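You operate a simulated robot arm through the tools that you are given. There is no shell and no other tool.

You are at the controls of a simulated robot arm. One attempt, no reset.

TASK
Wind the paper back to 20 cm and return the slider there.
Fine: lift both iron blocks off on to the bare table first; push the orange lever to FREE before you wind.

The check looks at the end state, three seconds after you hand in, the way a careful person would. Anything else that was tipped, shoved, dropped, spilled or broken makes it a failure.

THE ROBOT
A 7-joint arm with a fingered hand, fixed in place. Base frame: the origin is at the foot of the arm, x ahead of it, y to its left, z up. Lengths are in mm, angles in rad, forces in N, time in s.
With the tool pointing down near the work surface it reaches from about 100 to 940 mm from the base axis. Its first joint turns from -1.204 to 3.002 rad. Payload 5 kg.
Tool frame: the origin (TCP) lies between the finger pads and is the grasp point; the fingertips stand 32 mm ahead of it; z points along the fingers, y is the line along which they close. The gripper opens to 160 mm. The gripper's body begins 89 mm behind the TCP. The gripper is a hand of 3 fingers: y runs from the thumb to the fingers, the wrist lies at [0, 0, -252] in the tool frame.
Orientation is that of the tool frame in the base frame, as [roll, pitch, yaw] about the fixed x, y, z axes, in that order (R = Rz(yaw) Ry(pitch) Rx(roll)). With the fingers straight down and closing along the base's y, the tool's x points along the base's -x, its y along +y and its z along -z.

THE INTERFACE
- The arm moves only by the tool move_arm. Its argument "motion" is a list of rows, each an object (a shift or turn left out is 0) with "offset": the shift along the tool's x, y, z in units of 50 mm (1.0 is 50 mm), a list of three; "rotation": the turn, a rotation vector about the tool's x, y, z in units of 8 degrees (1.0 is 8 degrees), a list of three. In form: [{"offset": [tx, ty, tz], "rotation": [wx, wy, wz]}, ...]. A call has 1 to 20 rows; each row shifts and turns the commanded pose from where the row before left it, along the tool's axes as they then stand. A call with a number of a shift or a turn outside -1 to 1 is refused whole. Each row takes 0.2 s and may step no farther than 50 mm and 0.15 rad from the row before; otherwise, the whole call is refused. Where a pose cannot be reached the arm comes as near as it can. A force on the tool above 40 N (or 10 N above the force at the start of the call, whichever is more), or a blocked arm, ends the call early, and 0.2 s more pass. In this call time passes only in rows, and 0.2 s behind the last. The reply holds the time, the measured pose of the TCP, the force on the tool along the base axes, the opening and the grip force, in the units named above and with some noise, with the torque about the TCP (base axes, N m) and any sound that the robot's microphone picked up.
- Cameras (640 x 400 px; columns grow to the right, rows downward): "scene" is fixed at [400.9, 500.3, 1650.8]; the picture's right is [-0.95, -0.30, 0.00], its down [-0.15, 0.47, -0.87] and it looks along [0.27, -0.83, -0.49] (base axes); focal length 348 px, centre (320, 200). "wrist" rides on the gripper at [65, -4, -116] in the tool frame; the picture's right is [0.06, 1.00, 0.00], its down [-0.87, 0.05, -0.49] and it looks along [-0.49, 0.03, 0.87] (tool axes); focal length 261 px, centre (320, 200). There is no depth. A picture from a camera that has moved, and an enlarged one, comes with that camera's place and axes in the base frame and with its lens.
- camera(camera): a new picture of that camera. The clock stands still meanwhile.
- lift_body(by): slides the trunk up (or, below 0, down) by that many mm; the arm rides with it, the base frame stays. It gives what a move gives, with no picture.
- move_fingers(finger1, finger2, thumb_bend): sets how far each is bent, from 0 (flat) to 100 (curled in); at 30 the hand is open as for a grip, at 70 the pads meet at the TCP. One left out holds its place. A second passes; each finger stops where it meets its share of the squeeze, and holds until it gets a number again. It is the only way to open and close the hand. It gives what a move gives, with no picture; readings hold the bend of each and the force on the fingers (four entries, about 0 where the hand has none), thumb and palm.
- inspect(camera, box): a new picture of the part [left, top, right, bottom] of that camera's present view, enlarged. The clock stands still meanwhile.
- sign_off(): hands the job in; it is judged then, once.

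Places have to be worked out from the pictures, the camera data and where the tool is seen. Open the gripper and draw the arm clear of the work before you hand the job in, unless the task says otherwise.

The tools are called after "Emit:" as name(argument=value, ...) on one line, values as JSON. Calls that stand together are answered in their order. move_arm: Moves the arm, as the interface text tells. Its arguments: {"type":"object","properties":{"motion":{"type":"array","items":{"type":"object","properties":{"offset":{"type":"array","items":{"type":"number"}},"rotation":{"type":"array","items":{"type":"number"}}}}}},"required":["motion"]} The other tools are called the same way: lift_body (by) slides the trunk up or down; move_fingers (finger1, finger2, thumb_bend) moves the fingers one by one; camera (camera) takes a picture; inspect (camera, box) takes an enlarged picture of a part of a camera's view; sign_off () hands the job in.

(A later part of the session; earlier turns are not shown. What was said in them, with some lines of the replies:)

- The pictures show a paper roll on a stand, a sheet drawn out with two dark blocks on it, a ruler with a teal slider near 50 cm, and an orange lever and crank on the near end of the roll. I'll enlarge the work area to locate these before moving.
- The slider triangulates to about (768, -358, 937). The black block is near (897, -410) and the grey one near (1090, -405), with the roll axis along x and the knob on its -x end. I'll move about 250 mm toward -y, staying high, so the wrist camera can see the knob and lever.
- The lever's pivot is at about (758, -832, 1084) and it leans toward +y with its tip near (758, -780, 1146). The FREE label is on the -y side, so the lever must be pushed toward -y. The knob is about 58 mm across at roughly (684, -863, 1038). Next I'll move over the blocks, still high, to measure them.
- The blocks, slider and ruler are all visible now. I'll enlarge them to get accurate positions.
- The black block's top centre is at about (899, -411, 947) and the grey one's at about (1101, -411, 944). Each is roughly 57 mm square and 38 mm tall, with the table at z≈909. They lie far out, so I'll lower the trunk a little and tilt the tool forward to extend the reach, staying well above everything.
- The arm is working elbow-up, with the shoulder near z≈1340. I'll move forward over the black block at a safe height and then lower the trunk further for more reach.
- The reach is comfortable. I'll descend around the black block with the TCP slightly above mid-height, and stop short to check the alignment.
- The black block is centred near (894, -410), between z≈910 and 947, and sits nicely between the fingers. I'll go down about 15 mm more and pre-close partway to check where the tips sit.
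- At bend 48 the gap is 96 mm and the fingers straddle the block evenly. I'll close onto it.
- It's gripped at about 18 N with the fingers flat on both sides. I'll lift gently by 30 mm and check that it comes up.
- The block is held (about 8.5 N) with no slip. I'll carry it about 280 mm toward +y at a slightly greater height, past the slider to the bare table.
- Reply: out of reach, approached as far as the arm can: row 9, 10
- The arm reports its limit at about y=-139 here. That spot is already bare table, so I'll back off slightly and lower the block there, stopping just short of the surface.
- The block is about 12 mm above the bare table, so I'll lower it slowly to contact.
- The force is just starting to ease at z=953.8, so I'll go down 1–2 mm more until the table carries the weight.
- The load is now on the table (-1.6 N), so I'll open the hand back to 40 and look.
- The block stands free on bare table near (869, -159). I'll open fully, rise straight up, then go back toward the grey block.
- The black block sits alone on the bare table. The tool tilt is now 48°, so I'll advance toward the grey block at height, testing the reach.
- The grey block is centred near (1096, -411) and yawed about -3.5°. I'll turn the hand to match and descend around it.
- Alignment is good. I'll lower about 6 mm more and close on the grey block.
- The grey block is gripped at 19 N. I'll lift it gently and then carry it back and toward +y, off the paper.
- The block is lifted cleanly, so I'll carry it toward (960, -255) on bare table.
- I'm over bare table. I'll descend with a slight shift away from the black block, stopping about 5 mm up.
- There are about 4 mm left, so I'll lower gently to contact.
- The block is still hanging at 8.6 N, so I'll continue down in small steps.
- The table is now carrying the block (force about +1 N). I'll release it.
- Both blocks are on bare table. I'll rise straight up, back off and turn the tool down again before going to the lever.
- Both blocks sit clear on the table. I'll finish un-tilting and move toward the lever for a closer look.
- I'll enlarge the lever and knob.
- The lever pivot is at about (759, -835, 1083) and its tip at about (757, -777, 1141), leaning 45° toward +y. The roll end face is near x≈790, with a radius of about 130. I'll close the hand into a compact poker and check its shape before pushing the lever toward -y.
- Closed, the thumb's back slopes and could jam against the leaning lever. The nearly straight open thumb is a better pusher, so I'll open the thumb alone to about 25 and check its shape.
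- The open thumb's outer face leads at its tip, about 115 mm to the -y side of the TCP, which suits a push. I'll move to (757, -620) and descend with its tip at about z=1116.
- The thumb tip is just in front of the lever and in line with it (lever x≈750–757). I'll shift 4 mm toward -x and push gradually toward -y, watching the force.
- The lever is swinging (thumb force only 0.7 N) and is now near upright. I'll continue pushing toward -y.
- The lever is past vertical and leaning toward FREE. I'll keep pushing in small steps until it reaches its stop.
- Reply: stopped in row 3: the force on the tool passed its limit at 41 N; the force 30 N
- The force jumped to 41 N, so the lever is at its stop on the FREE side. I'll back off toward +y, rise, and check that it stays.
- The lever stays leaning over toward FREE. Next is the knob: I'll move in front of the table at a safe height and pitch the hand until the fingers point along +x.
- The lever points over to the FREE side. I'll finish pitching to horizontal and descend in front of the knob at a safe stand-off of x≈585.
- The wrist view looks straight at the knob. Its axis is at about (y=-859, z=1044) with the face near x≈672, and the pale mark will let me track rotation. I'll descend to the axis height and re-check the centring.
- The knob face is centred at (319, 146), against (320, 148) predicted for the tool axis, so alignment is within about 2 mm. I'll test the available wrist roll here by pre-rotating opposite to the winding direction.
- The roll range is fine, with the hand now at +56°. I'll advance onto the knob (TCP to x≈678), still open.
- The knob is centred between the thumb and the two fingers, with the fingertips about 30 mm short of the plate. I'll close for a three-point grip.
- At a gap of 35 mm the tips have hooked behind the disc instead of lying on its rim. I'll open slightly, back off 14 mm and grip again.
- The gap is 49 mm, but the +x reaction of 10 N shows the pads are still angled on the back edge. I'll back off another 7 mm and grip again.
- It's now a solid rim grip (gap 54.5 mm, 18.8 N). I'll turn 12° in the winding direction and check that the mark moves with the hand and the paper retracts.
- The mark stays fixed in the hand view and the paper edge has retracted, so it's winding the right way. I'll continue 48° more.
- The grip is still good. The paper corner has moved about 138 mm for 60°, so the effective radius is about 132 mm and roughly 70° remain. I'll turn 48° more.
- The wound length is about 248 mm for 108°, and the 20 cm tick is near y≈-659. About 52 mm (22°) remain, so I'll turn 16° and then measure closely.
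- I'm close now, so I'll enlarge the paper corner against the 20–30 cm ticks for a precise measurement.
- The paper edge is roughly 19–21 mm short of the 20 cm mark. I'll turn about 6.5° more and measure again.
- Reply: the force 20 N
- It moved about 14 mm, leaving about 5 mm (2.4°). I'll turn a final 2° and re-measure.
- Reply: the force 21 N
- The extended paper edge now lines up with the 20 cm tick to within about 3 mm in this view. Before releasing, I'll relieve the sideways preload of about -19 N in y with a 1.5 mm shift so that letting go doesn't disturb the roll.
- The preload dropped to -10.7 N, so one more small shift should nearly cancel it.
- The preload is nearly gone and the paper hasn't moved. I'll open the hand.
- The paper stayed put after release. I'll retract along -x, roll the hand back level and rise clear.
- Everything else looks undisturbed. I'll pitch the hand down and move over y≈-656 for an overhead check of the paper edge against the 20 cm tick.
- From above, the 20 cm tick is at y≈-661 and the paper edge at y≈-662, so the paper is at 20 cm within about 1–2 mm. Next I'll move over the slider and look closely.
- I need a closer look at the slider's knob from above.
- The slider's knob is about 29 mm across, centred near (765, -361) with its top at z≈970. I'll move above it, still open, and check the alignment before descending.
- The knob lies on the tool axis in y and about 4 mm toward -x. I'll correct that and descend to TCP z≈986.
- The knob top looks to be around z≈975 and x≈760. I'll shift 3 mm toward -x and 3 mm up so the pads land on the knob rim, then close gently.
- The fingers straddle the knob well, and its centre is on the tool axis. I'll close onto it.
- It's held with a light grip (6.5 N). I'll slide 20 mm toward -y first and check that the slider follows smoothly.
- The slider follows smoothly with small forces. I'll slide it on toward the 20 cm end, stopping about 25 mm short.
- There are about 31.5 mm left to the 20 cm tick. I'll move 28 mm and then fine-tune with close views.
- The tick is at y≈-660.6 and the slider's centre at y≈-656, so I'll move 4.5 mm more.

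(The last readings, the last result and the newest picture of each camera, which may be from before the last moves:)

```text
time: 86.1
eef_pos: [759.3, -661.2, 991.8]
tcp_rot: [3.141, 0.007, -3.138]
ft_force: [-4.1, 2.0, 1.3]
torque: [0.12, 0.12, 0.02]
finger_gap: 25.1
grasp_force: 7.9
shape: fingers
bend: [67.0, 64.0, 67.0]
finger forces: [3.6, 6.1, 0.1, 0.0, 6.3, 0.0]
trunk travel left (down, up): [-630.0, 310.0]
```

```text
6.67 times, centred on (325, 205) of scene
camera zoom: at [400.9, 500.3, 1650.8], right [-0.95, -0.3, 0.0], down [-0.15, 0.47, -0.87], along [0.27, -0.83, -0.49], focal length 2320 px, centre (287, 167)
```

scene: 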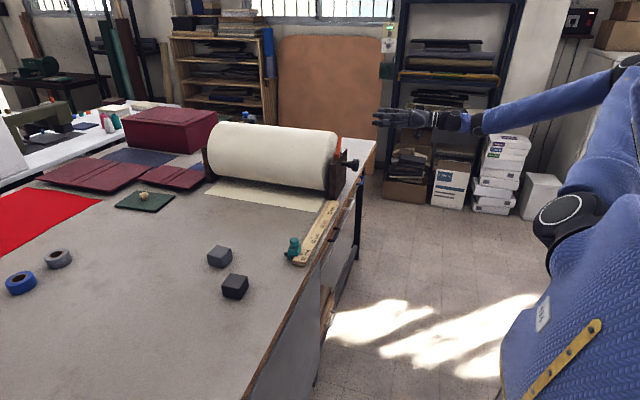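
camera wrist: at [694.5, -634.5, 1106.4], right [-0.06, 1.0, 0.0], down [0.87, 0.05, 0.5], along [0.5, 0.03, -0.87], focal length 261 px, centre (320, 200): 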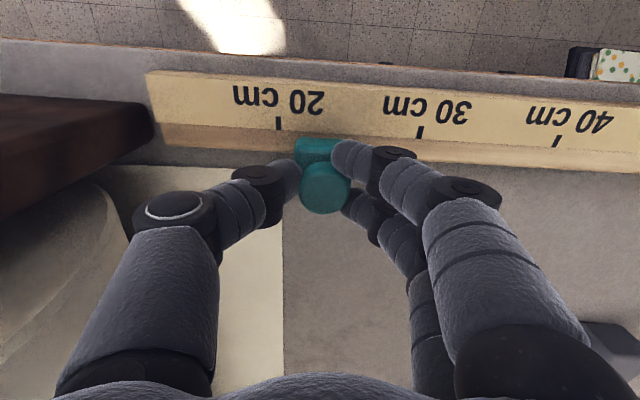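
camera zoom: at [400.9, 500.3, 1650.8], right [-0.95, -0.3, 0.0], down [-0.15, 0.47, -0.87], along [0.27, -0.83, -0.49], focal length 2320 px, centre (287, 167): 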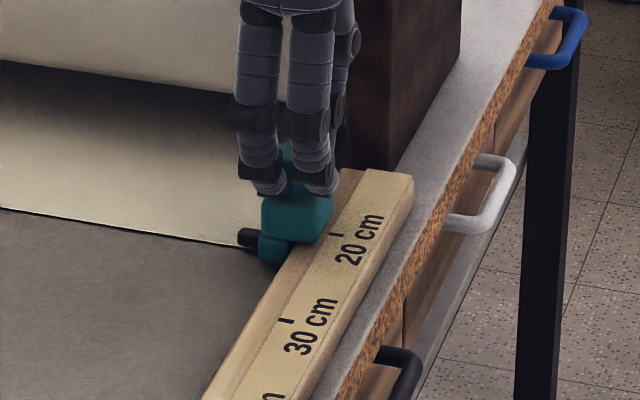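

The slider's centre (y≈-660.2) is now on the 20 cm tick (y≈-660.5). I'll release it gently.

Emit:
move_fingers(finger1=58, finger2=58, thumb_bend=58)

Emit:
inspect(camera="wrist", box=[250, 90, 390, 220])

Emit:
inspect(camera="scene", box=[290, 175, 360, 235])

```text
time: 87.1
eef_pos: [760.0, -661.8, 991.0]
tcp_rot: [-3.141, 0.006, -3.139]
ft_force: [0.1, 0.2, 0.0]
torque: [0.02, 0.02, 0.0]
finger_gap: 58.5
grasp_force: 0.0
shape: fingers
bend: [57.0, 57.0, 57.0]
finger forces: [0.0, 0.0, 0.1, 0.0, 0.0, 0.1]
trunk travel left (down, up): [-630.0, 310.0]
```

```text
3.08 times, centred on (320, 155) of wrist
camera zoom: at [694.8, -666.5, 1106.0], right [-0.06, 1.0, 0.0], down [0.87, 0.06, 0.5], along [0.5, 0.03, -0.87], focal length 802 px, centre (320, 338)
```

zoom: 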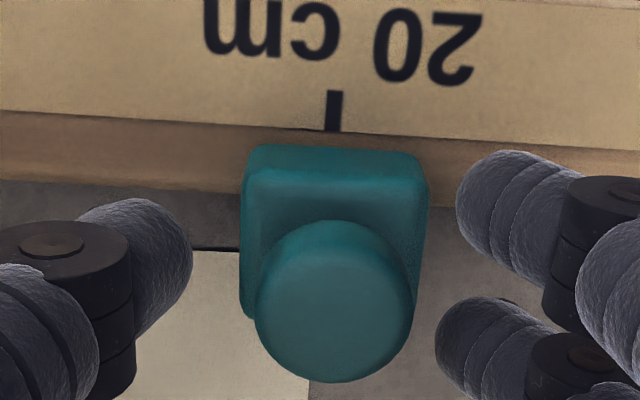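

```text
6.67 times, centred on (325, 205) of scene
camera zoom: at [400.9, 500.3, 1650.8], right [-0.95, -0.3, 0.0], down [-0.15, 0.47, -0.87], along [0.27, -0.83, -0.49], focal length 2320 px, centre (287, 167)
```

zoom: 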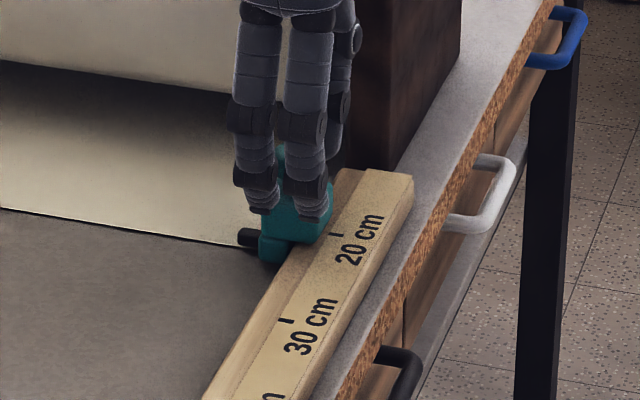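

The slider stayed on the 20 cm tick after release. I'll rise straight up, then retreat clear of the work.

Emit:
move_arm(motion=[{"offset": [0, 0, -0.5]}, {"offset": [0, 0, -0.9]}, {"offset": [0, 0, -0.9]}, {"offset": [0, 0, -0.9]}, {"offset": [0.5, 0.3, -0.6]}, {"offset": [0.7, 0.3, -0.5]}, {"offset": [0.8, 0.3, -0.3]}, {"offset": [0.8, 0.3, -0.3]}, {"offset": [0.8, 0.3, 0]}, {"offset": [0.8, 0.2, 0]}])

Emit:
move_fingers(finger1=30, finger2=30, thumb_bend=30)

Emit:
camera(camera="scene")

Emit:
inspect(camera="scene", box=[170, 110, 380, 310])

Emit:
camera(camera="wrist")

Emit:
inspect(camera="scene", box=[290, 130, 370, 230])

```text
time: 89.3
eef_pos: [537.8, -578.3, 1234.4]
tcp_rot: [3.14, 0.006, -3.14]
ft_force: [0.3, -0.1, 0.0]
torque: [-0.02, -0.02, 0.01]
finger_gap: 58.4
grasp_force: 0.0
shape: fingers
bend: [57.0, 57.0, 57.0]
finger forces: [0.0, 0.0, 0.0, 0.0, 0.0, 0.1]
trunk travel left (down, up): [-630.0, 310.0]
```

```text
time: 90.3
eef_pos: [538.2, -578.2, 1234.2]
tcp_rot: [3.141, 0.005, -3.139]
ft_force: [0.0, 0.6, -0.1]
torque: [-0.04, 0.01, 0.04]
finger_gap: 167.5
grasp_force: 0.0
shape: fingers
bend: [30.0, 30.0, 30.0]
finger forces: [0.0, 0.0, 0.1, 0.0, 0.0, 0.0]
trunk travel left (down, up): [-630.0, 310.0]
```

```text
taken
```

scene: 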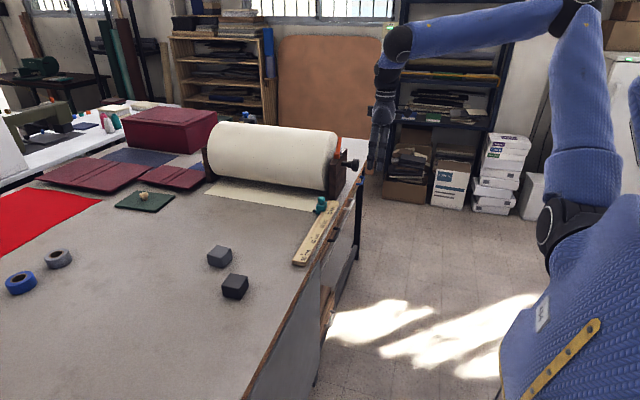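

```text
2.00 times, centred on (275, 210) of scene
camera zoom: at [400.9, 500.3, 1650.8], right [-0.95, -0.3, 0.0], down [-0.15, 0.47, -0.87], along [0.27, -0.83, -0.49], focal length 696 px, centre (410, 180)
```

zoom: 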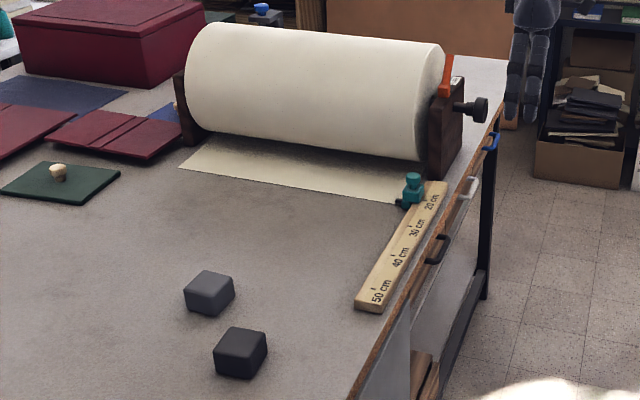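

```text
taken
camera wrist: at [473.4, -582.3, 1349.1], right [-0.06, 1.0, 0.0], down [0.87, 0.06, 0.5], along [0.5, 0.03, -0.87], focal length 261 px, centre (320, 200)
```

wrist: 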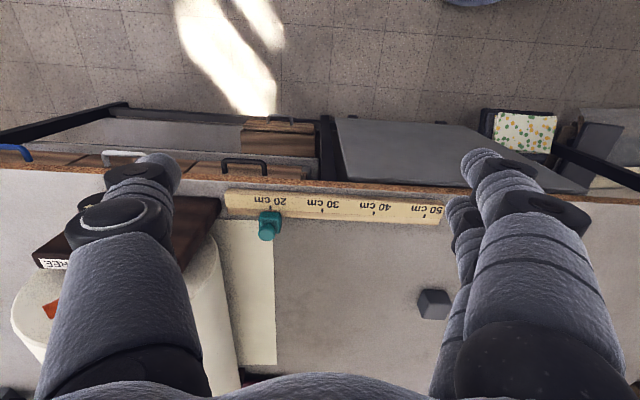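

```text
4.00 times, centred on (330, 180) of scene
camera zoom: at [400.9, 500.3, 1650.8], right [-0.95, -0.3, 0.0], down [-0.15, 0.47, -0.87], along [0.27, -0.83, -0.49], focal length 1392 px, centre (280, 280)
```

zoom: 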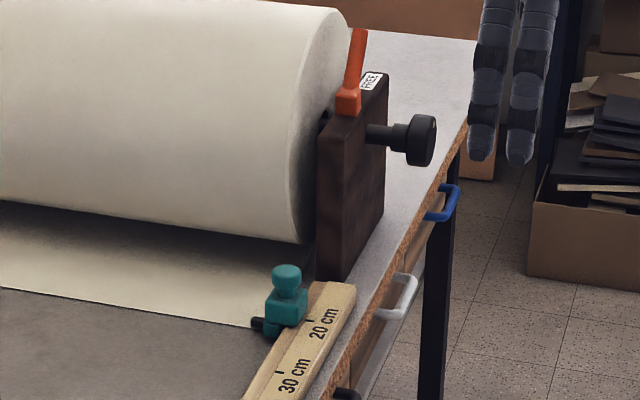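

The final views show the paper edge, the slider and its peg at the 20 cm tick, the lever on FREE, both blocks standing on bare table, and nothing else disturbed. I'll draw the arm back a little further before handing in.

Emit:
move_arm(motion=[{"offset": [0.7, 0, -0.6]}, {"offset": [0.7, 0, -0.6]}, {"offset": [0.7, 0, -0.6]}])

Emit:
inspect(camera="scene", box=[300, 190, 350, 225])

```text
time: 91.1
eef_pos: [429.7, -577.7, 1325.5]
tcp_rot: [-3.14, 0.008, -3.141]
ft_force: [-0.4, -0.5, 0.9]
torque: [-0.02, -0.06, -0.01]
finger_gap: 167.6
grasp_force: 0.2
shape: fingers
bend: [30.0, 30.0, 30.0]
finger forces: [0.0, 0.0, 0.0, 0.0, 0.0, 0.1]
trunk travel left (down, up): [-630.0, 310.0]
```

```text
11.43 times, centred on (325, 208) of scene
camera zoom: at [400.9, 500.3, 1650.8], right [-0.95, -0.3, 0.0], down [-0.15, 0.47, -0.87], along [0.27, -0.83, -0.49], focal length 3978 px, centre (263, 114)
```

zoom: 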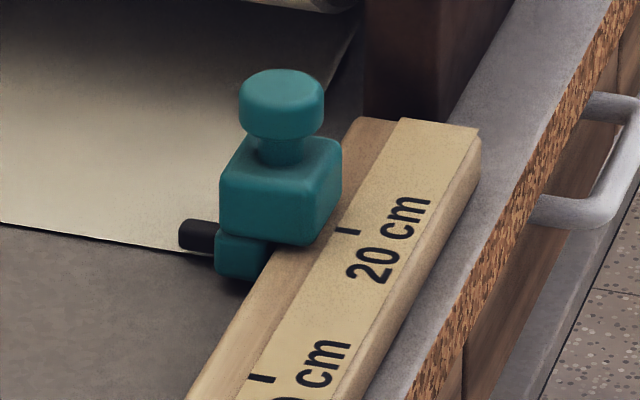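

The slider and its peg sit at the 20 cm tick, right at the paper edge. The hand is open and the arm is clear, so I'm handing in.

Emit:
sign_off()

```text
The job is handed in.
```

The paper is wound back to the 20 cm mark and the slider is there too. By my measurements, the paper edge, the slider and the tick agree to within about 2 mm.

- **Iron blocks:** I lifted both off the paper one at a time and set them down upright on bare table.
- **Orange lever:** I pushed it to its stop on the FREE side before winding and left it on FREE, since you didn't ask for it to be locked again.
- **Winding:** It took about 133° of turn on the knob in one grip. The paper did not move when I let go.
- **Slider:** I slid it along the ruler from 50 cm to 20 cm, and it stayed put after release.

The last pictures showed nothing else moved, tipped or damaged. The hand is open and the arm is drawn back clear of the table. The job is handed in; I have not seen the check's result.
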